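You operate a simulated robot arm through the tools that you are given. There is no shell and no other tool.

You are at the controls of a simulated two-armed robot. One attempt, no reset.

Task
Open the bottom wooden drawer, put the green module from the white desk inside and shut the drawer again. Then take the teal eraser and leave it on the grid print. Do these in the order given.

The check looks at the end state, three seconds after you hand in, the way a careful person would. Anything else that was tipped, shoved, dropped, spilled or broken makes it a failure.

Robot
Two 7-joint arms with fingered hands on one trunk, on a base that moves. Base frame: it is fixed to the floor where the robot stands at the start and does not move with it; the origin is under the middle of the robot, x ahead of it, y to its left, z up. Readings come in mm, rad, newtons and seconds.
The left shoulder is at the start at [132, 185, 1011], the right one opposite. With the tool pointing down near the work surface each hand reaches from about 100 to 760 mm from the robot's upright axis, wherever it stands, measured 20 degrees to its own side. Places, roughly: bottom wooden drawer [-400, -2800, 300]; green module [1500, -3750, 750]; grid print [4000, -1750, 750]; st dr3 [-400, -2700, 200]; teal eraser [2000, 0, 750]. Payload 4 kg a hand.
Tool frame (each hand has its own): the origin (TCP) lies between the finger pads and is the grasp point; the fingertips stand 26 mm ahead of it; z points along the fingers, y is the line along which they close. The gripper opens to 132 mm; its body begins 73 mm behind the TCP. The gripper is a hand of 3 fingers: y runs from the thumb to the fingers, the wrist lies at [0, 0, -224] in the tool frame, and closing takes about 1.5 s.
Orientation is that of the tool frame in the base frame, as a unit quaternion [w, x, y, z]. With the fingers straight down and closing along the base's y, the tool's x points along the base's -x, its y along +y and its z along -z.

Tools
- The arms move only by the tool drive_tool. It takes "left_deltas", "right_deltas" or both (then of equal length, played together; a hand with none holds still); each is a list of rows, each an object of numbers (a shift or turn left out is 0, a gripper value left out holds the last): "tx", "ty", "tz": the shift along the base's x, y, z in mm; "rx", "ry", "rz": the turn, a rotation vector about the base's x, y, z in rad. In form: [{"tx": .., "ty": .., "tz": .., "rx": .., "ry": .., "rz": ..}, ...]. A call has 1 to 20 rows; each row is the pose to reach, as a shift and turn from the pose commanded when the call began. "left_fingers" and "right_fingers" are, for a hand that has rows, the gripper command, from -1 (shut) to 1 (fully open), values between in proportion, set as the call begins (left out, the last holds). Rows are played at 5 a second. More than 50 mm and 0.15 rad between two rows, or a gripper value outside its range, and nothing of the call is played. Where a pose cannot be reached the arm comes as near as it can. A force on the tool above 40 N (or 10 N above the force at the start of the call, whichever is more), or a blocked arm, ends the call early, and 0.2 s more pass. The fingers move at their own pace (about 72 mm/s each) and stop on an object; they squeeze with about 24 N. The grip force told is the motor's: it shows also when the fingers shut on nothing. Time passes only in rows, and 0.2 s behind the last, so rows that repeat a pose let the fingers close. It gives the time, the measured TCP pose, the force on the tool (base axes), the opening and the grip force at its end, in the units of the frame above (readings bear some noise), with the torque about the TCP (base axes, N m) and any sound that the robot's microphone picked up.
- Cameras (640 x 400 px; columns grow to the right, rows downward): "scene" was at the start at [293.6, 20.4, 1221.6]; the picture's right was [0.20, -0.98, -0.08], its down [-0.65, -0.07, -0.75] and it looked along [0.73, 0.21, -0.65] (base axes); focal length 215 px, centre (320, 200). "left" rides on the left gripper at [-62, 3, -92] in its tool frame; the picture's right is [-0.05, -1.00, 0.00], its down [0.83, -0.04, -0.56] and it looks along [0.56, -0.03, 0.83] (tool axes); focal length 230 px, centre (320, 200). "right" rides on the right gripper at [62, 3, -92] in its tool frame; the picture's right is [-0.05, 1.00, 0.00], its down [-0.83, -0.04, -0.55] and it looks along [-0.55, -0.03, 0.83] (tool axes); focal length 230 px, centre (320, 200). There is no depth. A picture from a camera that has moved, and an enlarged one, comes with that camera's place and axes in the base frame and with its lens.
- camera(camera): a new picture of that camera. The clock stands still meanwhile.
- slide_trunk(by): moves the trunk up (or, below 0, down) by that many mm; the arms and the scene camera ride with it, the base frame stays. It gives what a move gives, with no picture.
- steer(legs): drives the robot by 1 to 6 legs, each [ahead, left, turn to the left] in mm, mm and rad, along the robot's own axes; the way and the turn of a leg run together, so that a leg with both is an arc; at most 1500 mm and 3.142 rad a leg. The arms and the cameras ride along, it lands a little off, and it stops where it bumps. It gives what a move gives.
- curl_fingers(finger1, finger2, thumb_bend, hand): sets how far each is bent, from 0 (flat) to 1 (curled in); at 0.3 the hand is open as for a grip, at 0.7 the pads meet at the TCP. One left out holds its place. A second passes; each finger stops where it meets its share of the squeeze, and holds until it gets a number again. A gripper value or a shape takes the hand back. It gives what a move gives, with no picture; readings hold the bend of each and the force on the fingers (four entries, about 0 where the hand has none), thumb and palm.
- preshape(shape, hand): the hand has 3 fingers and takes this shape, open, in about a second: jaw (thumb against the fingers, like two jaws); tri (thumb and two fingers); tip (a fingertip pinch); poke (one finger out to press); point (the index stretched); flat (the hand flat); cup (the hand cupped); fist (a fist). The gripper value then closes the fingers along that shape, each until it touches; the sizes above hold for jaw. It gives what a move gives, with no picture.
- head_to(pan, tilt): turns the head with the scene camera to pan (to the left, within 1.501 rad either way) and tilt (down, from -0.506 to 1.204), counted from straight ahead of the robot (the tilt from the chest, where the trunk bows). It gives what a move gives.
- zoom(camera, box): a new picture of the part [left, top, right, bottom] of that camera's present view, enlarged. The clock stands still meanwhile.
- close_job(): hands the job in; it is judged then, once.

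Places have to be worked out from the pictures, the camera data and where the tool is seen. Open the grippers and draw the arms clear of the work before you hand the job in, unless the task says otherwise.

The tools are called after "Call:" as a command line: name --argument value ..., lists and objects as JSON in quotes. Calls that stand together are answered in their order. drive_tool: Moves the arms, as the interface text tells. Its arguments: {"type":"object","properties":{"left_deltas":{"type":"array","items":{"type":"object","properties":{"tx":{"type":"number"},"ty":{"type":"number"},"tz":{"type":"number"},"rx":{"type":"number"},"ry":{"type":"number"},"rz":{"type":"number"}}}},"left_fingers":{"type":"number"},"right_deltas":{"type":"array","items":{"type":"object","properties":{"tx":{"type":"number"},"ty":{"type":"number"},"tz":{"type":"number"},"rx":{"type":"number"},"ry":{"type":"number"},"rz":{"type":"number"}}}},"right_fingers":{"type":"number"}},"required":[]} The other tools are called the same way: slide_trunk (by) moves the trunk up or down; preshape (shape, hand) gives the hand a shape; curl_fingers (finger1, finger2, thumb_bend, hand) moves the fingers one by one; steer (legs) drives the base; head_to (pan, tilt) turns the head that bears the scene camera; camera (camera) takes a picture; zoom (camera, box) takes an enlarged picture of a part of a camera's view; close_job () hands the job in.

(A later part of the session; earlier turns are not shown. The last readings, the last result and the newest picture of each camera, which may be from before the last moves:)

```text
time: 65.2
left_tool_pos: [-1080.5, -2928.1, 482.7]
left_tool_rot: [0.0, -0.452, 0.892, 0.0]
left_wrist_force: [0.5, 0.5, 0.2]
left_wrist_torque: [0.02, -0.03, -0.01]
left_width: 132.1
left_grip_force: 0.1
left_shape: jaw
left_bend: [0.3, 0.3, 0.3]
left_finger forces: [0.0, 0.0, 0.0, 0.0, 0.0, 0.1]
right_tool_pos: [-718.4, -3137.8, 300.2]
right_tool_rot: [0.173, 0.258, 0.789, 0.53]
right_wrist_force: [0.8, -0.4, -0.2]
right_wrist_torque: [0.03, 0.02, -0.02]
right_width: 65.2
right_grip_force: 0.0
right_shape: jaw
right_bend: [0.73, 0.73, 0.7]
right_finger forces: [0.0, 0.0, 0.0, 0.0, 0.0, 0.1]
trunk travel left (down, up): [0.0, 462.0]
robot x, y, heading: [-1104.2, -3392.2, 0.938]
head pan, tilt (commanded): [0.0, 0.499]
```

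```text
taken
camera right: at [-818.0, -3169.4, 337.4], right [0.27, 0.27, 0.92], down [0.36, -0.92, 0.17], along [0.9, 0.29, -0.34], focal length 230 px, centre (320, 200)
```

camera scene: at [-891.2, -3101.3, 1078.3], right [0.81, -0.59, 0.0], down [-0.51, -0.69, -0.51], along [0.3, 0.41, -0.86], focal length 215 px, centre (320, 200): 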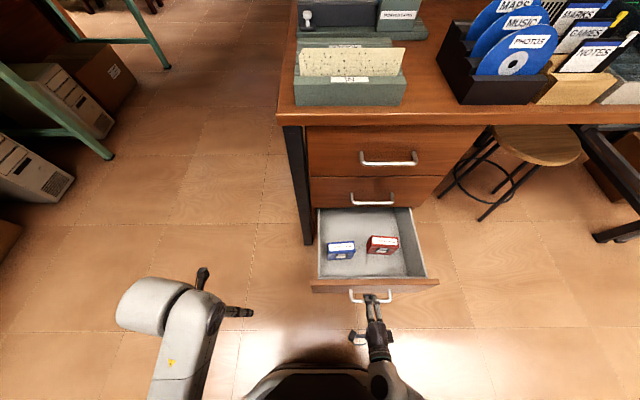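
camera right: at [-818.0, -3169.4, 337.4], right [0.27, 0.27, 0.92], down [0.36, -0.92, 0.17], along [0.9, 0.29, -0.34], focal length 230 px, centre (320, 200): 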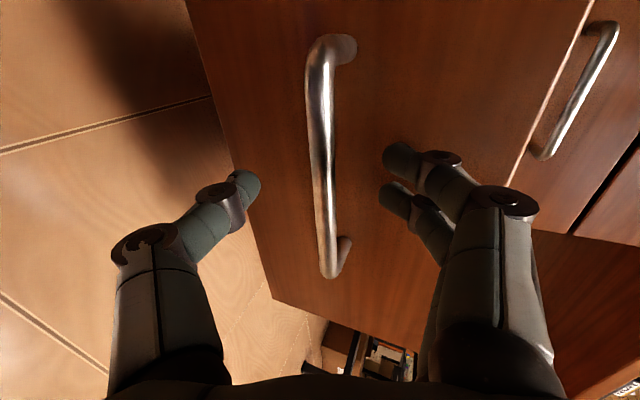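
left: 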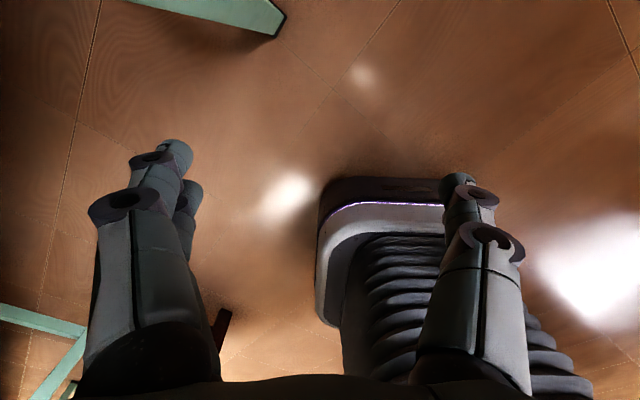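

The fingers are clear of the bar. I withdraw the hand along its axis and then back the base away.

Call:
drive_tool --right_deltas '[{"tx": -11, "ty": -15, "tz": 8}, {"tx": -22, "ty": -30, "tz": 15}, {"tx": -33, "ty": -45, "tz": 23}]'

Call:
steer --legs '[[-250, 0, 0]]'

Call:
slide_trunk --by 300

Call:
camera --camera "scene"

```text
time: 66.2
left_tool_pos: [-1079.1, -2927.4, 481.3]
left_tool_rot: [-0.001, -0.453, 0.892, -0.001]
left_wrist_force: [-0.5, -1.0, -0.4]
left_wrist_torque: [-0.03, -0.01, 0.0]
left_width: 131.7
left_grip_force: 0.0
left_shape: jaw
left_bend: [0.3, 0.3, 0.3]
left_finger forces: [0.1, 0.1, 0.1, 0.0, 0.0, 0.0]
right_tool_pos: [-719.2, -3172.7, 330.1]
right_tool_rot: [0.191, 0.266, 0.776, 0.539]
right_wrist_force: [-0.3, 0.0, -0.2]
right_wrist_torque: [-0.02, 0.03, -0.02]
right_width: 65.5
right_grip_force: 0.0
right_shape: jaw
right_bend: [0.73, 0.73, 0.7]
right_finger forces: [0.0, 0.0, 0.1, 0.0, 0.0, 0.1]
trunk travel left (down, up): [0.0, 462.0]
robot x, y, heading: [-1104.4, -3388.0, 0.941]
head pan, tilt (commanded): [0.0, 0.499]
stopped in row 3 (right hand): the arm was blocked; the commanded pose is now the measured one
```

```text
time: 68.0
left_tool_pos: [-1227.2, -3128.5, 483.5]
left_tool_rot: [0.0, -0.452, 0.892, 0.0]
left_wrist_force: [0.5, -0.5, -0.2]
left_wrist_torque: [-0.02, -0.01, 0.0]
left_width: 132.0
left_grip_force: 0.0
left_shape: jaw
left_bend: [0.3, 0.3, 0.3]
left_finger forces: [0.0, 0.0, 0.0, 0.0, 0.0, 0.1]
right_tool_pos: [-865.7, -3373.2, 330.8]
right_tool_rot: [0.192, 0.266, 0.776, 0.539]
right_wrist_force: [0.6, 1.1, 0.7]
right_wrist_torque: [-0.01, -0.01, 0.02]
right_width: 65.6
right_grip_force: 0.0
right_shape: jaw
right_bend: [0.73, 0.73, 0.7]
right_finger forces: [0.0, 0.0, 0.1, 0.1, 0.1, 0.1]
trunk travel left (down, up): [0.0, 462.0]
robot x, y, heading: [-1257.1, -3592.4, 0.935]
head pan, tilt (commanded): [0.0, 0.499]
```

```text
time: 71.0
left_tool_pos: [-1283.3, -3094.8, 781.5]
left_tool_rot: [-0.041, -0.444, 0.893, 0.061]
left_wrist_force: [-0.7, 0.5, -0.4]
left_wrist_torque: [0.03, 0.01, -0.01]
left_width: 132.0
left_grip_force: 0.2
left_shape: jaw
left_bend: [0.3, 0.3, 0.3]
left_finger forces: [0.0, 0.0, 0.1, 0.1, 0.0, 0.0]
right_tool_pos: [-865.9, -3373.0, 631.1]
right_tool_rot: [0.191, 0.265, 0.776, 0.539]
right_wrist_force: [0.1, -0.2, 0.6]
right_wrist_torque: [-0.01, 0.03, 0.03]
right_width: 65.5
right_grip_force: 0.0
right_shape: jaw
right_bend: [0.73, 0.73, 0.7]
right_finger forces: [0.1, 0.1, 0.1, 0.0, 0.1, 0.1]
trunk travel left (down, up): [-301.0, 161.0]
robot x, y, heading: [-1256.3, -3591.1, 0.938]
head pan, tilt (commanded): [0.0, 0.499]
stopped: the arm was blocked; the commanded pose is now the measured one
```

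```text
taken
camera scene: at [-1179.7, -3494.5, 1507.2], right [0.81, -0.59, 0.0], down [-0.32, -0.43, -0.84], along [0.5, 0.68, -0.54], focal length 215 px, centre (320, 200)
```

scene: 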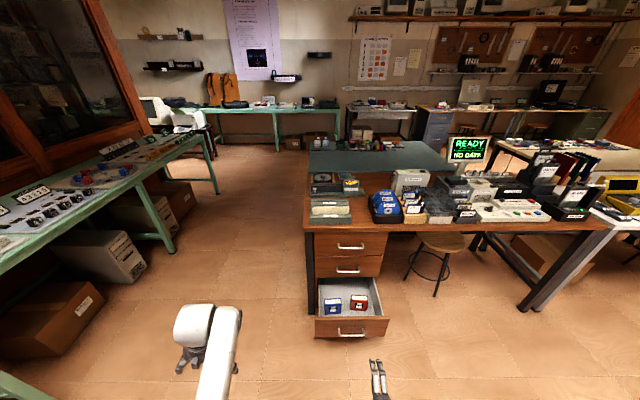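

The drawer stays open and the hands are clear. With the trunk raised, I look right toward the white desk for the green module.

Call:
head_to --pan -0.6 --tilt 0.2

Call:
camera --camera "scene"

Call:
zoom --camera "scene" --box '[220, 110, 460, 260]'

```text
time: 72.0
left_tool_pos: [-1284.4, -3095.7, 781.9]
left_tool_rot: [-0.04, -0.444, 0.893, 0.06]
left_wrist_force: [0.2, -0.2, 0.3]
left_wrist_torque: [0.0, 0.0, -0.01]
left_width: 132.0
left_grip_force: 0.1
left_shape: jaw
left_bend: [0.3, 0.3, 0.3]
left_finger forces: [0.0, 0.1, 0.0, 0.0, 0.0, 0.0]
right_tool_pos: [-865.9, -3372.8, 631.3]
right_tool_rot: [0.193, 0.266, 0.776, 0.538]
right_wrist_force: [-0.5, -0.3, 0.0]
right_wrist_torque: [-0.01, 0.01, -0.03]
right_width: 65.4
right_grip_force: 0.0
right_shape: jaw
right_bend: [0.73, 0.73, 0.7]
right_finger forces: [0.1, 0.1, 0.0, 0.0, 0.1, 0.0]
trunk travel left (down, up): [-301.0, 161.0]
robot x, y, heading: [-1251.0, -3593.1, 0.936]
head pan, tilt (commanded): [-0.6, 0.201]
```

```text
taken
camera scene: at [-1144.5, -3535.5, 1535.6], right [0.33, -0.94, 0.04], down [-0.23, -0.12, -0.97], along [0.92, 0.31, -0.25], focal length 215 px, centre (320, 200)
```

scene: 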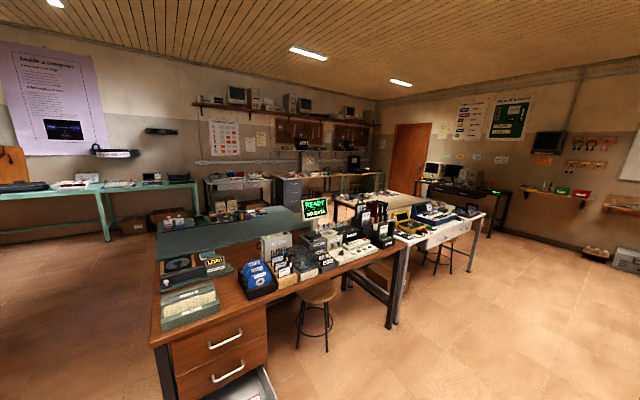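

```text
2.67 times, centred on (340, 185) of scene
camera zoom: at [-1144.5, -3535.5, 1535.6], right [0.33, -0.94, 0.04], down [-0.23, -0.12, -0.97], along [0.92, 0.31, -0.25], focal length 573 px, centre (267, 240)
```

zoom: 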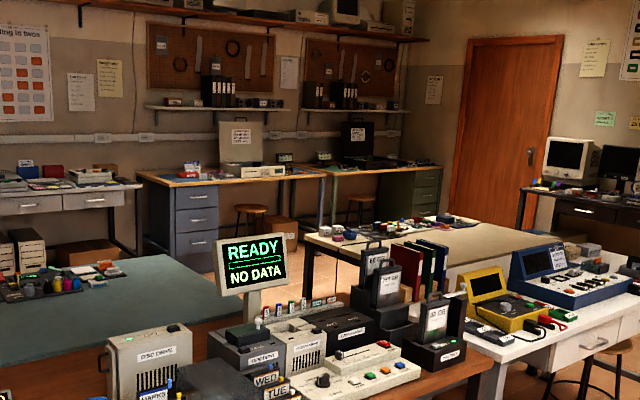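

The white desk stands beside the brown desk further along the aisle, with a yellow case and blue device on it. I sidestep right along the aisle to get in front of it.

Call:
steer --legs '[[0, -1400, 0], [0, -700, 0]]'

Call:
head_to --pan 0.0 --tilt 0.4

Call:
camera --camera "scene"

Call:
zoom --camera "scene" --box '[200, 130, 440, 280]'

```text
time: 82.5
left_tool_pos: [415.8, -4386.5, 781.8]
left_tool_rot: [-0.04, -0.425, 0.902, 0.062]
left_wrist_force: [-0.1, -0.3, 0.5]
left_wrist_torque: [-0.03, 0.0, 0.0]
left_width: 132.1
left_grip_force: 0.1
left_shape: jaw
left_bend: [0.3, 0.3, 0.3]
left_finger forces: [0.1, 0.0, 0.0, 0.1, 0.0, 0.0]
right_tool_pos: [822.5, -4682.3, 631.8]
right_tool_rot: [0.203, 0.282, 0.77, 0.535]
right_wrist_force: [-0.3, 0.1, -0.1]
right_wrist_torque: [0.03, -0.02, 0.0]
right_width: 65.4
right_grip_force: 0.1
right_shape: jaw
right_bend: [0.73, 0.73, 0.7]
right_finger forces: [0.0, 0.1, 0.1, 0.0, 0.1, 0.1]
trunk travel left (down, up): [-301.0, 161.0]
robot x, y, heading: [428.5, -4883.6, 0.899]
head pan, tilt (commanded): [-0.6, 0.201]
```

```text
time: 83.5
left_tool_pos: [416.5, -4386.0, 781.4]
left_tool_rot: [-0.04, -0.425, 0.902, 0.062]
left_wrist_force: [0.1, 0.7, -0.6]
left_wrist_torque: [-0.05, 0.03, 0.02]
left_width: 132.0
left_grip_force: 0.0
left_shape: jaw
left_bend: [0.3, 0.3, 0.3]
left_finger forces: [0.0, 0.0, 0.0, 0.0, 0.0, 0.0]
right_tool_pos: [822.5, -4684.4, 630.9]
right_tool_rot: [0.203, 0.283, 0.77, 0.535]
right_wrist_force: [0.2, -0.9, -0.2]
right_wrist_torque: [-0.02, -0.03, 0.03]
right_width: 65.4
right_grip_force: 0.1
right_shape: jaw
right_bend: [0.73, 0.73, 0.7]
right_finger forces: [0.0, 0.0, 0.0, 0.1, 0.0, 0.0]
trunk travel left (down, up): [-301.0, 161.0]
robot x, y, heading: [426.6, -4882.2, 0.895]
head pan, tilt (commanded): [0.0, 0.4]
```

```text
taken
camera scene: at [505.0, -4789.2, 1516.1], right [0.78, -0.63, 0.0], down [-0.28, -0.35, -0.89], along [0.56, 0.7, -0.45], focal length 215 px, centre (320, 200)
```

scene: 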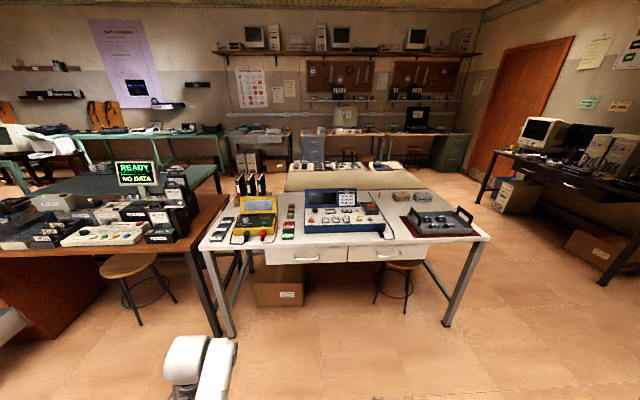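

```text
2.67 times, centred on (320, 205) of scene
camera zoom: at [505.0, -4789.2, 1516.1], right [0.78, -0.63, 0.0], down [-0.28, -0.35, -0.89], along [0.56, 0.7, -0.45], focal length 573 px, centre (320, 187)
```

zoom: 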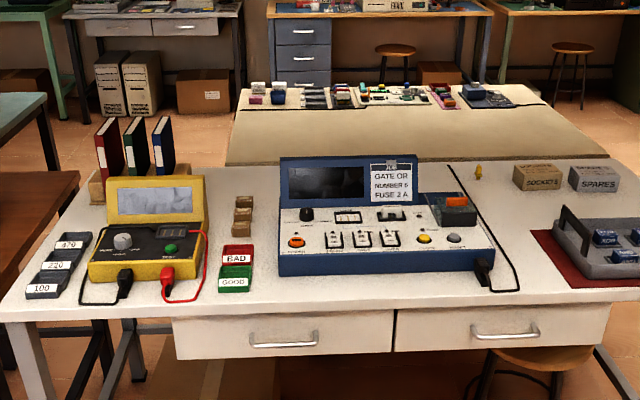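

I'm facing the white desk: yellow meter, blue tester, RAD/GOOD trays, and a tray on a red mat. I zoom in further to find the green module.

Call:
zoom --camera "scene" --box '[300, 180, 400, 240]'

Call:
zoom --camera "scene" --box '[200, 180, 300, 250]'

Call:
zoom --camera "scene" --box '[380, 180, 490, 250]'

```text
6.40 times, centred on (350, 210) of scene
camera zoom: at [505.0, -4789.2, 1516.1], right [0.78, -0.63, 0.0], down [-0.28, -0.35, -0.89], along [0.56, 0.7, -0.45], focal length 1376 px, centre (128, 136)
```

zoom: 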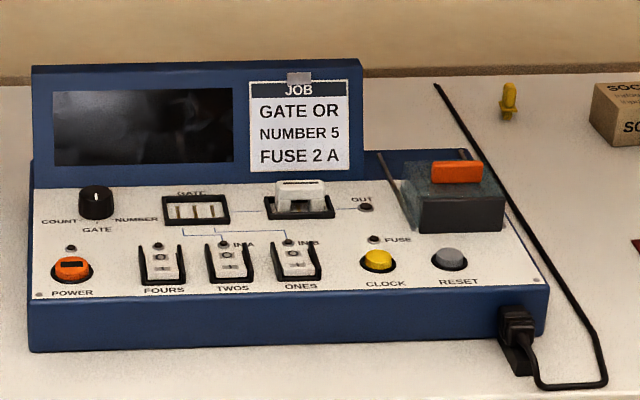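

```text
5.71 times, centred on (250, 215) of scene
camera zoom: at [505.0, -4789.2, 1516.1], right [0.78, -0.63, 0.0], down [-0.28, -0.35, -0.89], along [0.56, 0.7, -0.45], focal length 1228 px, centre (720, 114)
```

zoom: 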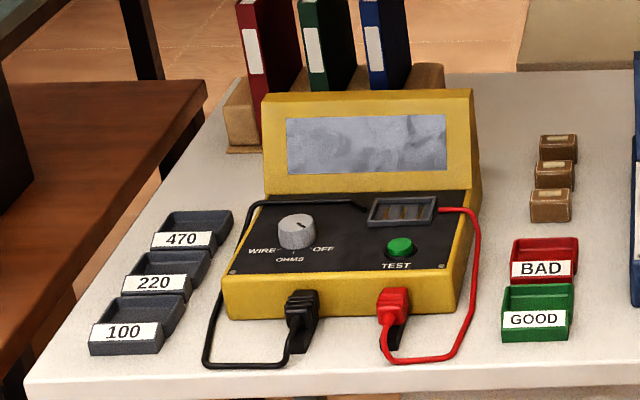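

```text
5.71 times, centred on (435, 215) of scene
camera zoom: at [505.0, -4789.2, 1516.1], right [0.78, -0.63, 0.0], down [-0.28, -0.35, -0.89], along [0.56, 0.7, -0.45], focal length 1228 px, centre (-337, 114)
```

zoom: 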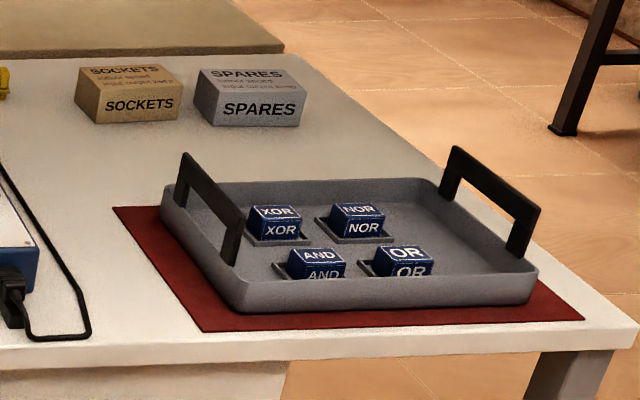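

No green module is visible yet; the rough place falls just behind the raised lid of the blue tester. I raise the trunk fully and sidestep right to look past the lid.

Call:
steer --legs '[[0, -600, 0.03]]'

Call:
slide_trunk --by 160

Call:
head_to --pan 0.3 --tilt 0.4

Call:
camera --camera "scene"

Call:
zoom --camera "scene" --box '[200, 130, 440, 280]'

```text
time: 87.0
left_tool_pos: [882.8, -4762.2, 781.1]
left_tool_rot: [-0.04, -0.437, 0.897, 0.061]
left_wrist_force: [-0.5, -0.6, -0.1]
left_wrist_torque: [-0.03, 0.03, 0.02]
left_width: 132.0
left_grip_force: 0.0
left_shape: jaw
left_bend: [0.3, 0.3, 0.3]
left_finger forces: [0.0, 0.0, 0.0, 0.0, 0.0, 0.0]
right_tool_pos: [1296.4, -5046.6, 630.8]
right_tool_rot: [0.196, 0.273, 0.773, 0.538]
right_wrist_force: [-0.6, -0.8, -0.7]
right_wrist_torque: [-0.02, -0.01, 0.02]
right_width: 65.6
right_grip_force: 0.1
right_shape: jaw
right_bend: [0.73, 0.73, 0.7]
right_finger forces: [0.0, 0.1, 0.0, 0.0, 0.1, 0.1]
trunk travel left (down, up): [-301.0, 161.0]
robot x, y, heading: [904.9, -5258.1, 0.926]
head pan, tilt (commanded): [0.0, 0.4]
```

```text
time: 88.1
left_tool_pos: [818.9, -4723.7, 893.4]
left_tool_rot: [-0.08, -0.431, 0.89, 0.126]
left_wrist_force: [0.3, 0.2, -0.8]
left_wrist_torque: [0.01, -0.01, 0.0]
left_width: 131.7
left_grip_force: 0.0
left_shape: jaw
left_bend: [0.3, 0.3, 0.3]
left_finger forces: [0.0, 0.1, 0.0, 0.1, 0.1, 0.1]
right_tool_pos: [1295.5, -5046.3, 736.0]
right_tool_rot: [0.197, 0.273, 0.772, 0.539]
right_wrist_force: [-0.2, 0.7, -0.1]
right_wrist_torque: [0.02, 0.02, 0.03]
right_width: 65.7
right_grip_force: 0.1
right_shape: jaw
right_bend: [0.73, 0.73, 0.7]
right_finger forces: [0.0, 0.0, 0.0, 0.1, 0.0, 0.0]
trunk travel left (down, up): [-401.0, 61.0]
robot x, y, heading: [908.0, -5259.1, 0.917]
head pan, tilt (commanded): [0.0, 0.4]
stopped: the arm was blocked; the commanded pose is now the measured one
```

```text
time: 88.9
left_tool_pos: [820.6, -4723.5, 889.9]
left_tool_rot: [-0.081, -0.432, 0.889, 0.126]
left_wrist_force: [-0.2, 0.5, 0.4]
left_wrist_torque: [0.01, -0.04, 0.01]
left_width: 131.9
left_grip_force: 0.0
left_shape: jaw
left_bend: [0.3, 0.3, 0.3]
left_finger forces: [0.0, 0.1, 0.1, 0.0, 0.0, 0.0]
right_tool_pos: [1296.8, -5046.5, 732.1]
right_tool_rot: [0.196, 0.271, 0.772, 0.54]
right_wrist_force: [-0.6, 0.0, -0.2]
right_wrist_torque: [0.02, -0.01, 0.01]
right_width: 65.8
right_grip_force: 0.0
right_shape: jaw
right_bend: [0.73, 0.73, 0.7]
right_finger forces: [0.0, 0.1, 0.1, 0.1, 0.0, 0.0]
trunk travel left (down, up): [-401.0, 61.0]
robot x, y, heading: [903.7, -5257.3, 0.918]
head pan, tilt (commanded): [0.3, 0.4]
```

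```text
taken
camera scene: at [937.4, -5174.3, 1624.9], right [0.94, -0.34, 0.0], down [-0.14, -0.37, -0.92], along [0.31, 0.86, -0.4], focal length 215 px, centre (320, 200)
```

scene: 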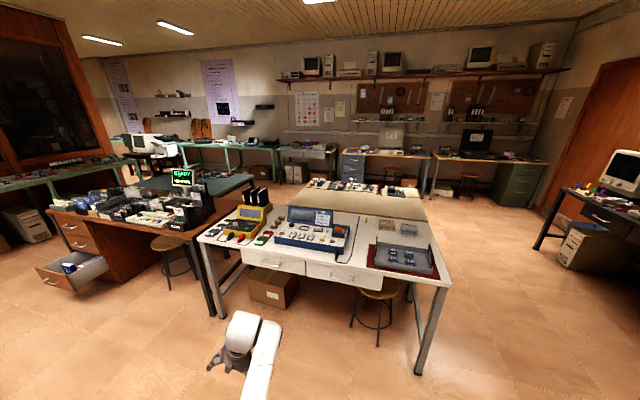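

```text
2.67 times, centred on (320, 205) of scene
camera zoom: at [937.4, -5174.3, 1624.9], right [0.94, -0.34, 0.0], down [-0.14, -0.37, -0.92], along [0.31, 0.86, -0.4], focal length 573 px, centre (320, 187)
```

zoom: 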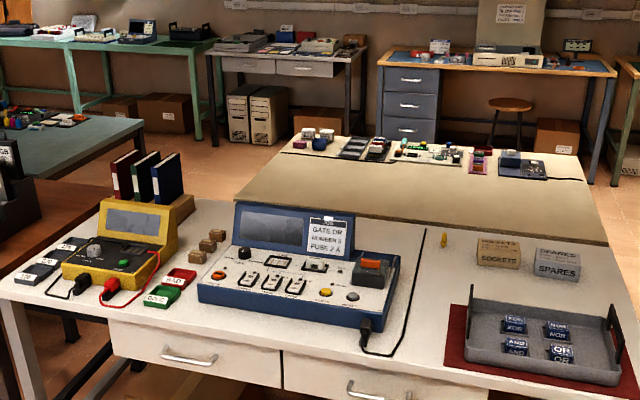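

The lid still hides the spot. I move further right toward the desk's end to look behind the blue tester's lid from the side.

Call:
steer --legs '[[0, -800, 0.02], [500, 0, 0]]'

Call:
head_to --pan 1.0 --tilt 0.4

Call:
camera --camera "scene"

Call:
zoom --camera "scene" --box '[220, 110, 420, 235]'

```text
time: 95.6
left_tool_pos: [1737.5, -4797.9, 891.8]
left_tool_rot: [-0.081, -0.429, 0.891, 0.126]
left_wrist_force: [-0.3, -0.1, 0.6]
left_wrist_torque: [-0.02, -0.04, 0.0]
left_width: 131.8
left_grip_force: 0.2
left_shape: jaw
left_bend: [0.3, 0.3, 0.3]
left_finger forces: [0.0, 0.0, 0.0, 0.0, 0.0, 0.0]
right_tool_pos: [2213.5, -5122.1, 732.5]
right_tool_rot: [0.197, 0.273, 0.772, 0.539]
right_wrist_force: [0.3, 0.1, 0.6]
right_wrist_torque: [0.0, 0.01, 0.0]
right_width: 65.8
right_grip_force: 0.0
right_shape: jaw
right_bend: [0.73, 0.73, 0.7]
right_finger forces: [0.1, 0.1, 0.1, 0.1, 0.1, 0.0]
trunk travel left (down, up): [-401.0, 61.0]
robot x, y, heading: [1819.5, -5334.8, 0.912]
head pan, tilt (commanded): [0.3, 0.4]
```

```text
time: 96.6
left_tool_pos: [1738.3, -4797.7, 891.2]
left_tool_rot: [-0.081, -0.43, 0.891, 0.124]
left_wrist_force: [-0.8, 0.2, -0.3]
left_wrist_torque: [-0.02, 0.0, 0.0]
left_width: 132.0
left_grip_force: 0.1
left_shape: jaw
left_bend: [0.3, 0.3, 0.3]
left_finger forces: [0.1, 0.0, 0.0, 0.1, 0.0, 0.0]
right_tool_pos: [2213.8, -5121.4, 732.8]
right_tool_rot: [0.198, 0.274, 0.772, 0.538]
right_wrist_force: [0.5, 0.6, -0.8]
right_wrist_torque: [-0.03, 0.0, -0.05]
right_width: 65.5
right_grip_force: 0.1
right_shape: jaw
right_bend: [0.73, 0.73, 0.7]
right_finger forces: [0.1, 0.1, 0.1, 0.1, 0.0, 0.0]
trunk travel left (down, up): [-401.0, 61.0]
robot x, y, heading: [1819.5, -5332.4, 0.918]
head pan, tilt (commanded): [1.0, 0.4]
```

```text
taken
camera scene: at [1790.1, -5248.5, 1625.3], right [0.94, 0.34, -0.01], down [0.13, -0.37, -0.92], along [-0.31, 0.86, -0.39], focal length 215 px, centre (320, 200)
```

scene: 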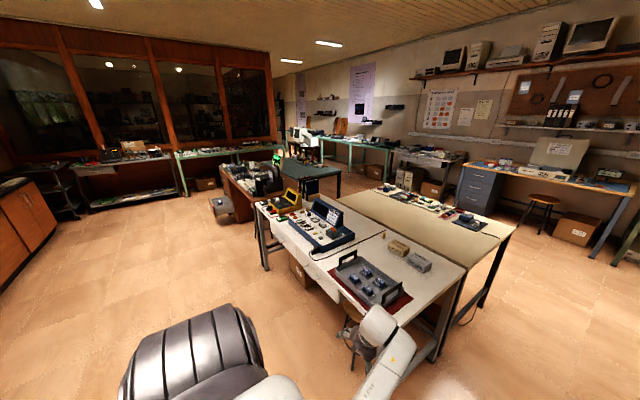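

```text
3.20 times, centred on (320, 172) of scene
camera zoom: at [1790.1, -5248.5, 1625.3], right [0.94, 0.34, -0.01], down [0.13, -0.37, -0.92], along [-0.31, 0.86, -0.39], focal length 688 px, centre (320, 288)
```

zoom: 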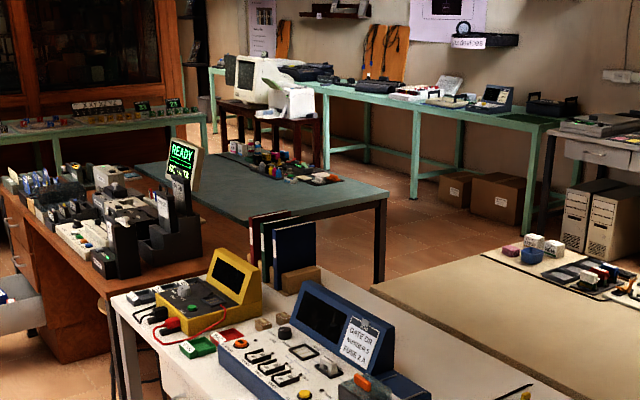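

The area right of the lid is now partly visible. I zoom in tightly there.

Call:
zoom --camera "scene" --box '[280, 180, 400, 260]'

Call:
zoom --camera "scene" --box '[360, 170, 500, 260]'

```text
5.00 times, centred on (340, 220) of scene
camera zoom: at [1790.1, -5248.5, 1625.3], right [0.94, 0.34, -0.01], down [0.13, -0.37, -0.92], along [-0.31, 0.86, -0.39], focal length 1075 px, centre (220, 100)
```

zoom: 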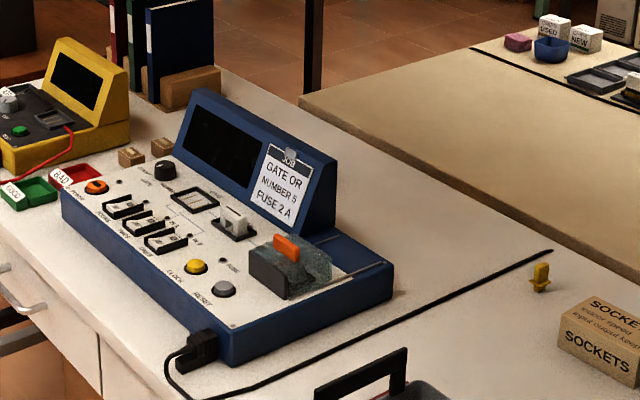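

```text
4.44 times, centred on (430, 215) of scene
camera zoom: at [1790.1, -5248.5, 1625.3], right [0.94, 0.34, -0.01], down [0.13, -0.37, -0.92], along [-0.31, 0.86, -0.39], focal length 955 px, centre (-169, 133)
```

zoom: 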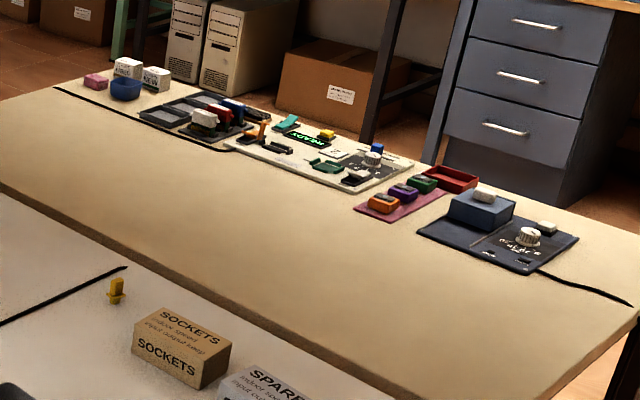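

Behind the lid is still partly hidden; from the very first view a green box sat just behind this blue lid, near (1450,-3870). I back off, and set both hands pointing down and high so I can approach the desk front safely.

Call:
steer --legs '[[-450, 0, 0.02], [0, 950, 0]]'

Call:
drive_tool --right_deltas '[{"rx": -0.105, "ry": 0.079, "tz": 20}, {"rx": -0.21, "ry": 0.158, "tz": 60}, {"rx": -0.315, "ry": 0.237, "tz": 100}, {"rx": -0.42, "ry": 0.316, "tz": 140}, {"rx": -0.525, "ry": 0.395, "tz": 180}, {"rx": -0.63, "ry": 0.474, "tz": 220}, {"rx": -0.735, "ry": 0.553, "tz": 260}, {"rx": -0.84, "ry": 0.632, "tz": 300}, {"rx": -0.945, "ry": 0.711, "tz": 330}]' --right_fingers 0.5

Call:
camera --camera "scene"

```text
time: 103.8
left_tool_pos: [710.0, -4607.9, 889.5]
left_tool_rot: [-0.082, -0.437, 0.887, 0.125]
left_wrist_force: [-0.1, 0.5, -0.8]
left_wrist_torque: [0.0, -0.01, 0.0]
left_width: 131.9
left_grip_force: 0.1
left_shape: jaw
left_bend: [0.3, 0.3, 0.3]
left_finger forces: [0.0, 0.1, 0.1, 0.1, 0.1, 0.0]
right_tool_pos: [1191.3, -4922.8, 732.7]
right_tool_rot: [0.193, 0.267, 0.774, 0.54]
right_wrist_force: [1.3, 0.0, 0.4]
right_wrist_torque: [-0.01, 0.01, -0.01]
right_width: 65.4
right_grip_force: 0.0
right_shape: jaw
right_bend: [0.73, 0.73, 0.7]
right_finger forces: [0.0, 0.0, 0.0, 0.0, 0.0, 0.0]
trunk travel left (down, up): [-401.0, 61.0]
robot x, y, heading: [803.2, -5139.3, 0.939]
head pan, tilt (commanded): [1.0, 0.4]
```

```text
time: 105.8
left_tool_pos: [712.1, -4606.4, 891.9]
left_tool_rot: [-0.083, -0.437, 0.887, 0.125]
left_wrist_force: [0.0, 0.1, 0.2]
left_wrist_torque: [0.0, 0.03, 0.02]
left_width: 132.0
left_grip_force: 0.2
left_shape: jaw
left_bend: [0.3, 0.3, 0.3]
left_finger forces: [0.0, 0.1, 0.1, 0.1, 0.1, 0.0]
right_tool_pos: [1196.1, -4925.2, 1057.9]
right_tool_rot: [0.02, 0.317, 0.948, 0.012]
right_wrist_force: [0.8, 0.3, -0.3]
right_wrist_torque: [0.02, 0.0, 0.01]
right_width: 98.7
right_grip_force: 0.1
right_shape: jaw
right_bend: [0.64, 0.64, 0.6]
right_finger forces: [0.1, 0.0, 0.0, 0.1, 0.0, 0.0]
trunk travel left (down, up): [-401.0, 61.0]
robot x, y, heading: [802.3, -5143.0, 0.932]
head pan, tilt (commanded): [1.0, 0.4]
```

```text
taken
camera scene: at [774.9, -5057.3, 1625.5], right [0.93, 0.36, -0.01], down [0.13, -0.37, -0.92], along [-0.33, 0.86, -0.39], focal length 215 px, centre (320, 200)
```

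scene: 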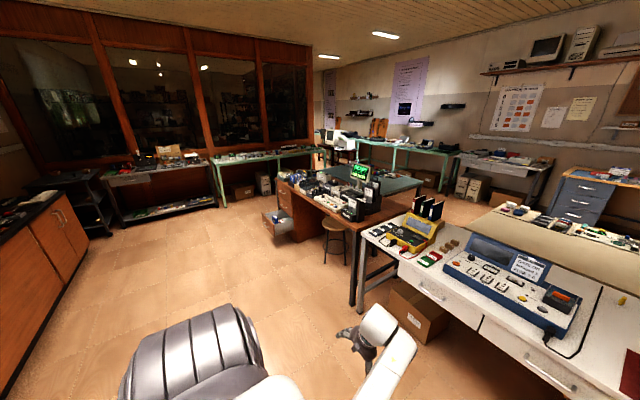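

The right hand now points down at z≈1058. I straighten and raise the left hand likewise.

Call:
drive_tool --left_deltas '[{"tz": 40, "rx": -0.03, "ry": -0.05}, {"tz": 80, "rx": -0.06, "ry": -0.1}, {"tz": 120, "rx": -0.09, "ry": -0.15, "tx": 15, "ty": -11}, {"tz": 155, "rx": -0.12, "ry": -0.21, "rz": 0.01, "tx": 40, "ty": -30}, {"tz": 185, "rx": -0.149, "ry": -0.262, "rz": 0.018, "tx": 70, "ty": -52}]'

Call:
head_to --pan 0.0 --tilt 0.7

Call:
camera --camera "scene"

```text
time: 106.7
left_tool_pos: [655.8, -4583.0, 1022.3]
left_tool_rot: [-0.09, -0.449, 0.879, 0.13]
left_wrist_force: [-0.3, -0.2, -0.1]
left_wrist_torque: [-0.01, 0.03, -0.03]
left_width: 132.1
left_grip_force: 0.1
left_shape: jaw
left_bend: [0.3, 0.3, 0.3]
left_finger forces: [0.0, 0.0, 0.0, 0.0, 0.0, 0.1]
left hand out of reach, approached as far as the arm can: row 4
right_tool_pos: [1192.0, -4923.0, 1061.4]
right_tool_rot: [0.021, 0.316, 0.948, 0.014]
right_wrist_force: [-0.3, -0.2, 0.0]
right_wrist_torque: [0.0, -0.01, 0.0]
right_width: 98.8
right_grip_force: 0.0
right_shape: jaw
right_bend: [0.64, 0.64, 0.6]
right_finger forces: [0.0, 0.0, 0.1, 0.0, 0.0, 0.1]
trunk travel left (down, up): [-401.0, 61.0]
robot x, y, heading: [804.7, -5141.1, 0.936]
head pan, tilt (commanded): [1.0, 0.4]
stopped in row 4 (left hand): the arm was blocked; the commanded pose is now the measured one
```

```text
time: 107.9
left_tool_pos: [658.0, -4582.7, 1021.9]
left_tool_rot: [-0.09, -0.45, 0.879, 0.13]
left_wrist_force: [0.7, -0.1, 0.5]
left_wrist_torque: [0.02, -0.03, 0.01]
left_width: 131.9
left_grip_force: 0.1
left_shape: jaw
left_bend: [0.3, 0.3, 0.3]
left_finger forces: [0.0, 0.0, 0.0, 0.0, 0.0, 0.0]
right_tool_pos: [1194.0, -4922.6, 1060.1]
right_tool_rot: [0.02, 0.316, 0.948, 0.014]
right_wrist_force: [-0.6, -1.0, -0.1]
right_wrist_torque: [-0.04, 0.02, 0.0]
right_width: 99.1
right_grip_force: 0.1
right_shape: jaw
right_bend: [0.64, 0.64, 0.6]
right_finger forces: [0.0, 0.0, 0.0, 0.0, 0.0, 0.1]
trunk travel left (down, up): [-401.0, 61.0]
robot x, y, heading: [801.7, -5141.6, 0.931]
head pan, tilt (commanded): [0.0, 0.7]
```

```text
taken
camera scene: at [853.5, -5075.1, 1598.1], right [0.8, -0.59, 0.0], down [-0.39, -0.52, -0.76], along [0.45, 0.61, -0.65], focal length 215 px, centre (320, 200)
```

scene: 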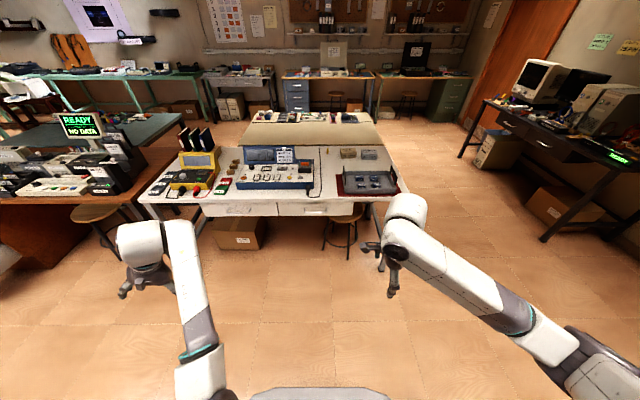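

Both hands are above desk height. I approach the desk front by 600 mm with the head tilted down to look over the lid.

Call:
steer --legs '[[600, 0, 0]]'

Call:
slide_trunk --by 60

Call:
head_to --pan 0.3 --tilt 0.8

Call:
camera --camera "scene"

```text
time: 111.3
left_tool_pos: [1017.6, -4097.7, 1021.6]
left_tool_rot: [-0.09, -0.448, 0.88, 0.13]
left_wrist_force: [-0.7, 0.4, 0.8]
left_wrist_torque: [0.0, 0.0, 0.02]
left_width: 131.9
left_grip_force: 0.1
left_shape: jaw
left_bend: [0.3, 0.3, 0.3]
left_finger forces: [0.0, 0.0, 0.1, 0.0, 0.0, 0.1]
right_tool_pos: [1553.1, -4440.0, 1061.0]
right_tool_rot: [0.019, 0.318, 0.948, 0.014]
right_wrist_force: [-0.4, 0.2, 0.7]
right_wrist_torque: [-0.01, 0.02, -0.03]
right_width: 98.7
right_grip_force: 0.2
right_shape: jaw
right_bend: [0.64, 0.64, 0.6]
right_finger forces: [0.1, 0.1, 0.1, 0.0, 0.0, 0.0]
trunk travel left (down, up): [-401.0, 61.0]
robot x, y, heading: [1162.0, -4655.5, 0.935]
head pan, tilt (commanded): [0.0, 0.7]
```

```text
time: 112.2
left_tool_pos: [953.6, -4070.8, 1107.7]
left_tool_rot: [-0.136, -0.459, 0.856, 0.193]
left_wrist_force: [-0.1, 0.3, 0.4]
left_wrist_torque: [-0.01, -0.05, 0.01]
left_width: 131.7
left_grip_force: 0.0
left_shape: jaw
left_bend: [0.3, 0.3, 0.3]
left_finger forces: [0.0, 0.0, 0.1, 0.0, 0.1, 0.0]
right_tool_pos: [1552.6, -4440.8, 1117.7]
right_tool_rot: [0.021, 0.319, 0.947, 0.014]
right_wrist_force: [0.4, 0.4, 0.2]
right_wrist_torque: [-0.02, -0.02, 0.02]
right_width: 98.8
right_grip_force: 0.1
right_shape: jaw
right_bend: [0.64, 0.64, 0.6]
right_finger forces: [0.0, 0.0, 0.0, 0.0, 0.1, 0.1]
trunk travel left (down, up): [-457.0, 5.0]
robot x, y, heading: [1164.8, -4651.7, 0.928]
head pan, tilt (commanded): [0.0, 0.7]
stopped: the arm was blocked; the commanded pose is now the measured one
```

```text
time: 113.0
left_tool_pos: [953.8, -4072.5, 1105.1]
left_tool_rot: [-0.136, -0.459, 0.857, 0.191]
left_wrist_force: [-1.0, -0.1, -0.3]
left_wrist_torque: [-0.02, 0.0, 0.02]
left_width: 132.0
left_grip_force: 0.0
left_shape: jaw
left_bend: [0.3, 0.3, 0.3]
left_finger forces: [0.0, 0.0, 0.1, 0.1, 0.1, 0.0]
right_tool_pos: [1551.9, -4439.2, 1116.9]
right_tool_rot: [0.02, 0.319, 0.947, 0.015]
right_wrist_force: [-0.7, 0.1, 0.5]
right_wrist_torque: [-0.02, -0.01, -0.04]
right_width: 98.7
right_grip_force: 0.0
right_shape: jaw
right_bend: [0.64, 0.64, 0.6]
right_finger forces: [0.0, 0.0, 0.0, 0.1, 0.1, 0.1]
trunk travel left (down, up): [-457.0, 5.0]
robot x, y, heading: [1164.2, -4658.4, 0.927]
head pan, tilt (commanded): [0.3, 0.799]
```

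```text
taken
camera scene: at [1185.6, -4587.8, 1646.5], right [0.94, -0.33, 0.0], down [-0.24, -0.68, -0.7], along [0.23, 0.66, -0.72], focal length 215 px, centre (320, 200)
```

scene: 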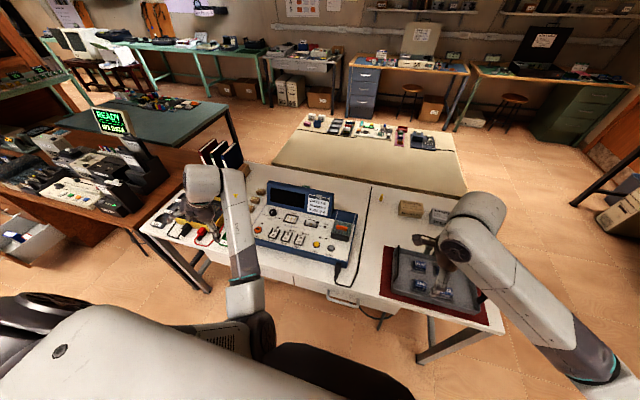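

Call:
zoom --camera "scene" --box '[240, 165, 400, 275]'

Call:
zoom --camera "scene" --box '[290, 100, 470, 200]'

```text
3.64 times, centred on (320, 220) of scene
camera zoom: at [1185.6, -4587.8, 1646.5], right [0.94, -0.33, 0.0], down [-0.24, -0.68, -0.7], along [0.23, 0.66, -0.72], focal length 782 px, centre (320, 127)
```

zoom: 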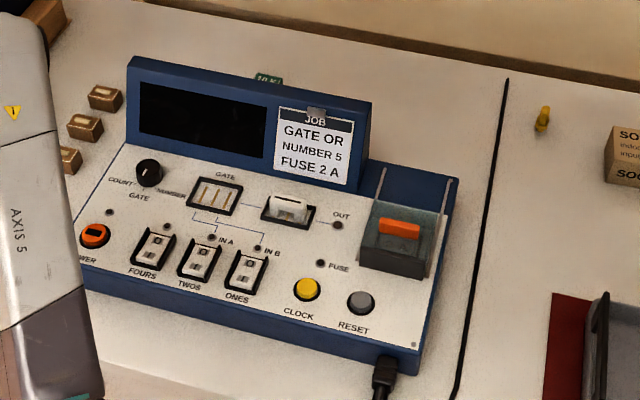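

```text
3.56 times, centred on (380, 150) of scene
camera zoom: at [1185.6, -4587.8, 1646.5], right [0.94, -0.33, 0.0], down [-0.24, -0.68, -0.7], along [0.23, 0.66, -0.72], focal length 764 px, centre (107, 378)
```

zoom: 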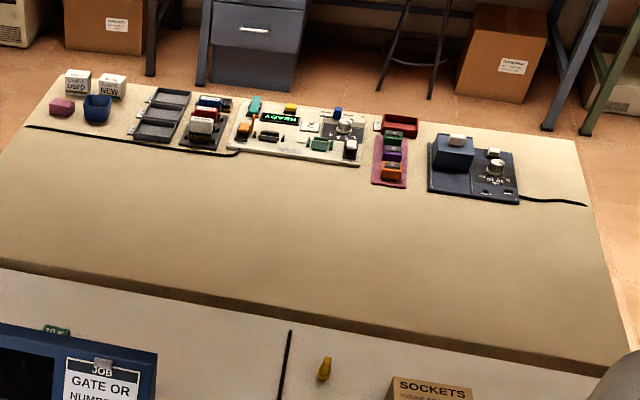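

A green object with white lettering just peeks out behind the blue lid, so the module sits about 200 mm behind it. I turn the right hand back to its standard yaw so its camera can look forward and down over the lid.

Call:
drive_tool --right_deltas '[{"rz": 0.143}, {"rz": 0.286}, {"rz": 0.429}, {"rz": 0.572}, {"rz": 0.715}, {"rz": 0.858}, {"rz": 1.0}, {"rz": 1.143}, {"rz": 1.286}, {"rz": 1.429}, {"rz": 1.571}]'

Call:
camera --camera "right"

```text
time: 115.4
left_tool_pos: [954.5, -4071.2, 1105.3]
left_tool_rot: [-0.137, -0.46, 0.856, 0.192]
left_wrist_force: [0.1, -1.1, -0.2]
left_wrist_torque: [0.03, 0.01, 0.0]
left_width: 132.2
left_grip_force: 0.1
left_shape: jaw
left_bend: [0.3, 0.3, 0.3]
left_finger forces: [0.0, 0.0, 0.0, 0.0, 0.0, 0.0]
right_tool_pos: [1552.3, -4439.4, 1116.5]
right_tool_rot: [0.004, -0.447, 0.894, 0.024]
right_wrist_force: [-0.1, -0.4, 0.6]
right_wrist_torque: [0.01, 0.01, -0.01]
right_width: 98.8
right_grip_force: 0.0
right_shape: jaw
right_bend: [0.64, 0.64, 0.6]
right_finger forces: [0.1, 0.1, 0.0, 0.0, 0.0, 0.1]
trunk travel left (down, up): [-457.0, 5.0]
robot x, y, heading: [1161.4, -4655.0, 0.928]
head pan, tilt (commanded): [0.3, 0.799]
```

```text
taken
camera right: at [1513.5, -4490.2, 1206.0], right [-0.77, 0.64, 0.04], down [0.54, 0.61, 0.58], along [0.34, 0.46, -0.82], focal length 230 px, centre (320, 200)
```

right: 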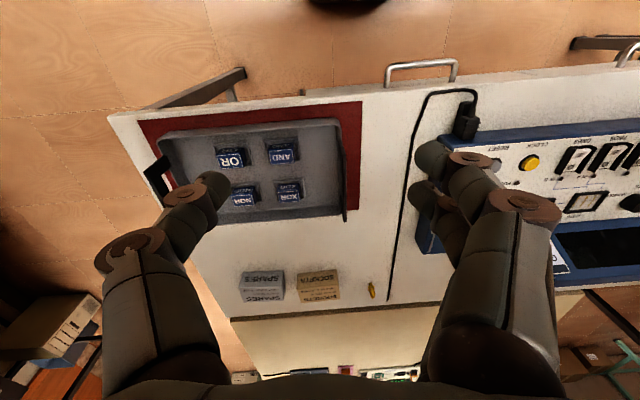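

The hand camera (image upside-down, robot side at top) shows the desk top at z≈787. I sidestep left so the right hand comes over the blue tester, then extend it forward and up for a view behind the lid.

Call:
steer --legs '[[0, 480, 0]]'

Call:
drive_tool --right_deltas '[{"tx": 18, "ty": 24, "tz": 30}, {"tx": 36, "ty": 48, "tz": 60}, {"tx": 54, "ty": 72, "tz": 80}, {"tx": 78, "ty": 104, "tz": 85}, {"tx": 102, "ty": 137, "tz": 85}]'

Call:
camera --camera "right"

```text
time: 118.2
left_tool_pos: [564.7, -3789.3, 1105.9]
left_tool_rot: [-0.138, -0.463, 0.854, 0.192]
left_wrist_force: [0.6, -0.5, -0.7]
left_wrist_torque: [-0.01, -0.02, 0.02]
left_width: 131.9
left_grip_force: 0.0
left_shape: jaw
left_bend: [0.3, 0.3, 0.3]
left_finger forces: [0.1, 0.0, 0.1, 0.0, 0.1, 0.0]
right_tool_pos: [1166.8, -4153.8, 1115.4]
right_tool_rot: [0.004, -0.448, 0.894, 0.024]
right_wrist_force: [-0.2, 0.0, -0.1]
right_wrist_torque: [-0.02, 0.01, -0.01]
right_width: 98.8
right_grip_force: 0.0
right_shape: jaw
right_bend: [0.64, 0.64, 0.6]
right_finger forces: [0.0, 0.0, 0.0, 0.0, 0.1, 0.1]
trunk travel left (down, up): [-457.0, 5.0]
robot x, y, heading: [776.2, -4370.8, 0.939]
head pan, tilt (commanded): [0.3, 0.799]
```

```text
time: 119.4
left_tool_pos: [563.9, -3787.9, 1104.1]
left_tool_rot: [-0.139, -0.463, 0.854, 0.192]
left_wrist_force: [0.3, -0.3, -0.1]
left_wrist_torque: [0.03, 0.03, 0.03]
left_width: 131.9
left_grip_force: 0.0
left_shape: jaw
left_bend: [0.3, 0.3, 0.3]
left_finger forces: [0.0, 0.0, 0.1, 0.0, 0.0, 0.0]
right_tool_pos: [1268.0, -4013.9, 1199.9]
right_tool_rot: [0.003, -0.448, 0.894, 0.024]
right_wrist_force: [0.2, -0.1, 1.0]
right_wrist_torque: [0.02, -0.01, 0.01]
right_width: 98.9
right_grip_force: 0.1
right_shape: jaw
right_bend: [0.64, 0.64, 0.6]
right_finger forces: [0.0, 0.0, 0.0, 0.0, 0.1, 0.1]
trunk travel left (down, up): [-457.0, 5.0]
robot x, y, heading: [782.8, -4375.2, 0.938]
head pan, tilt (commanded): [0.3, 0.799]
```

```text
taken
camera right: at [1230.4, -4064.5, 1289.8], right [-0.77, 0.64, 0.04], down [0.54, 0.61, 0.58], along [0.34, 0.46, -0.82], focal length 230 px, centre (320, 200)
```

right: 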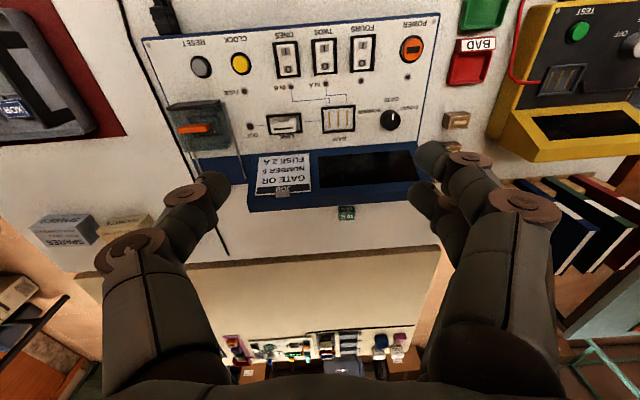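

The green module is now visible directly behind the lid at image (347,212). I zoom in on it.

Call:
zoom --camera "right" --box '[240, 130, 440, 255]'

```text
3.20 times, centred on (340, 192) of right
camera zoom: at [1230.4, -4064.5, 1289.8], right [-0.77, 0.64, 0.04], down [0.54, 0.61, 0.58], along [0.34, 0.46, -0.82], focal length 736 px, centre (256, 224)
```

zoom: 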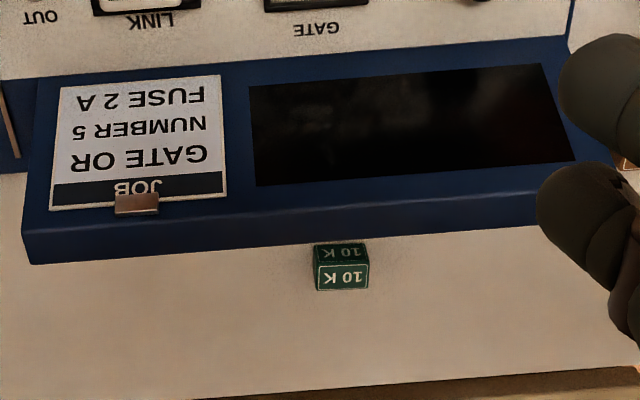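

It is a small green "10 K" module at about (1404,-3716), top z≈822, roughly 12 cm behind the lid whose top is at z≈955. I back off, lower the trunk to get forward reach, and re-pose the arms for a reach over the lid.

Call:
steer --legs '[[-450, 0, 0]]'

Call:
slide_trunk --by -350

Call:
head_to --pan 0.0 --tilt 0.4

Call:
camera --camera "scene"

```text
time: 122.1
left_tool_pos: [295.3, -4154.2, 1104.7]
left_tool_rot: [-0.138, -0.465, 0.854, 0.191]
left_wrist_force: [-0.4, -0.1, 0.6]
left_wrist_torque: [-0.01, -0.05, 0.0]
left_width: 132.1
left_grip_force: 0.0
left_shape: jaw
left_bend: [0.3, 0.3, 0.3]
left_finger forces: [0.0, 0.0, 0.0, 0.1, 0.1, 0.0]
right_tool_pos: [1002.1, -4378.8, 1199.8]
right_tool_rot: [0.003, -0.45, 0.893, 0.024]
right_wrist_force: [0.4, -0.1, -0.6]
right_wrist_torque: [-0.08, 0.03, -0.02]
right_width: 98.6
right_grip_force: 0.0
right_shape: jaw
right_bend: [0.64, 0.64, 0.6]
right_finger forces: [0.0, 0.0, 0.0, 0.0, 0.0, 0.0]
trunk travel left (down, up): [-457.0, 5.0]
robot x, y, heading: [511.7, -4735.0, 0.942]
head pan, tilt (commanded): [0.3, 0.799]
```

```text
time: 125.6
left_tool_pos: [267.4, -4141.5, 780.4]
left_tool_rot: [-0.16, -0.468, 0.838, 0.231]
left_wrist_force: [-0.8, 0.9, -0.3]
left_wrist_torque: [-0.03, 0.0, 0.02]
left_width: 132.0
left_grip_force: 0.1
left_shape: jaw
left_bend: [0.3, 0.3, 0.3]
left_finger forces: [0.0, 0.0, 0.2, 0.0, 0.1, 0.0]
right_tool_pos: [999.8, -4379.9, 851.4]
right_tool_rot: [0.004, -0.45, 0.893, 0.024]
right_wrist_force: [0.0, -0.6, 0.6]
right_wrist_torque: [-0.03, -0.01, 0.0]
right_width: 98.9
right_grip_force: 0.1
right_shape: jaw
right_bend: [0.64, 0.64, 0.6]
right_finger forces: [0.1, 0.1, 0.0, 0.0, 0.0, 0.0]
trunk travel left (down, up): [-107.0, 355.0]
robot x, y, heading: [512.5, -4735.0, 0.946]
head pan, tilt (commanded): [0.3, 0.799]
```

```text
time: 126.4
left_tool_pos: [266.2, -4142.2, 780.0]
left_tool_rot: [-0.158, -0.469, 0.838, 0.23]
left_wrist_force: [-0.2, 0.9, -0.2]
left_wrist_torque: [0.01, 0.0, -0.03]
left_width: 132.0
left_grip_force: 0.1
left_shape: jaw
left_bend: [0.3, 0.3, 0.3]
left_finger forces: [0.0, 0.1, 0.0, 0.1, 0.1, 0.0]
right_tool_pos: [1000.6, -4378.9, 851.5]
right_tool_rot: [0.003, -0.451, 0.892, 0.025]
right_wrist_force: [0.5, -0.9, -1.4]
right_wrist_torque: [0.01, 0.01, -0.03]
right_width: 98.6
right_grip_force: 0.0
right_shape: jaw
right_bend: [0.64, 0.64, 0.6]
right_finger forces: [0.0, 0.0, 0.1, 0.1, 0.1, 0.0]
trunk travel left (down, up): [-107.0, 355.0]
robot x, y, heading: [508.5, -4739.3, 0.944]
head pan, tilt (commanded): [0.0, 0.4]
```

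```text
taken
camera scene: at [666.7, -4526.4, 1266.4], right [0.81, -0.59, 0.0], down [-0.39, -0.53, -0.75], along [0.44, 0.61, -0.66], focal length 215 px, centre (320, 200)
```

scene: 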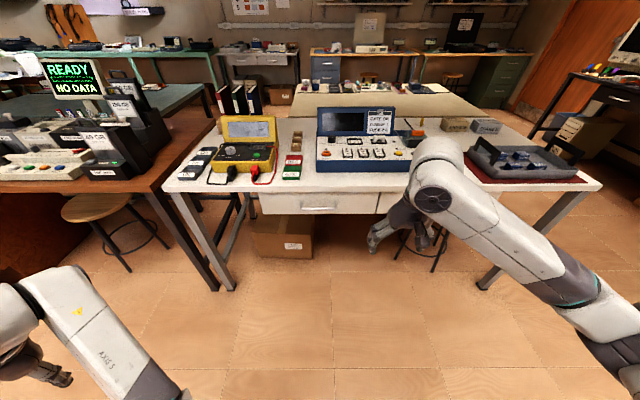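

The left arm hangs far out to the left. I bring it in front of the body, straight down, at z≈950.

Call:
drive_tool --left_deltas '[{"tx": 33, "ty": -15, "tz": 21, "rx": -0.034, "ry": -0.062, "rz": -0.009}, {"tx": 66, "ty": -30, "tz": 42, "rx": -0.068, "ry": -0.124, "rz": -0.019}, {"tx": 100, "ty": -45, "tz": 64, "rx": -0.101, "ry": -0.186, "rz": -0.028}, {"tx": 133, "ty": -60, "tz": 85, "rx": -0.135, "ry": -0.249, "rz": -0.038}, {"tx": 166, "ty": -76, "tz": 106, "rx": -0.169, "ry": -0.311, "rz": -0.047}, {"tx": 200, "ty": -91, "tz": 128, "rx": -0.203, "ry": -0.373, "rz": -0.056}, {"tx": 233, "ty": -106, "tz": 149, "rx": -0.236, "ry": -0.435, "rz": -0.066}, {"tx": 266, "ty": -121, "tz": 170, "rx": -0.27, "ry": -0.497, "rz": -0.075}]'

```text
time: 128.2
left_tool_pos: [332.7, -4183.4, 943.9]
left_tool_rot: [0.012, -0.444, 0.895, -0.025]
left_wrist_force: [-0.4, -0.4, -0.4]
left_wrist_torque: [0.01, 0.01, 0.0]
left_width: 131.9
left_grip_force: 0.2
left_shape: jaw
left_bend: [0.3, 0.3, 0.3]
left_finger forces: [0.0, 0.1, 0.1, 0.0, 0.0, 0.0]
left hand out of reach, approached as far as the arm can: row 2, 3, 4, 5, 6, 7, 8
right_tool_pos: [999.3, -4379.9, 851.0]
right_tool_rot: [0.004, -0.45, 0.893, 0.024]
right_wrist_force: [0.5, -0.3, -0.2]
right_wrist_torque: [-0.01, 0.01, -0.03]
right_width: 98.8
right_grip_force: 0.1
right_shape: jaw
right_bend: [0.64, 0.64, 0.6]
right_finger forces: [0.0, 0.1, 0.1, 0.1, 0.0, 0.0]
trunk travel left (down, up): [-107.0, 355.0]
robot x, y, heading: [511.3, -4739.9, 0.938]
head pan, tilt (commanded): [0.0, 0.4]
```

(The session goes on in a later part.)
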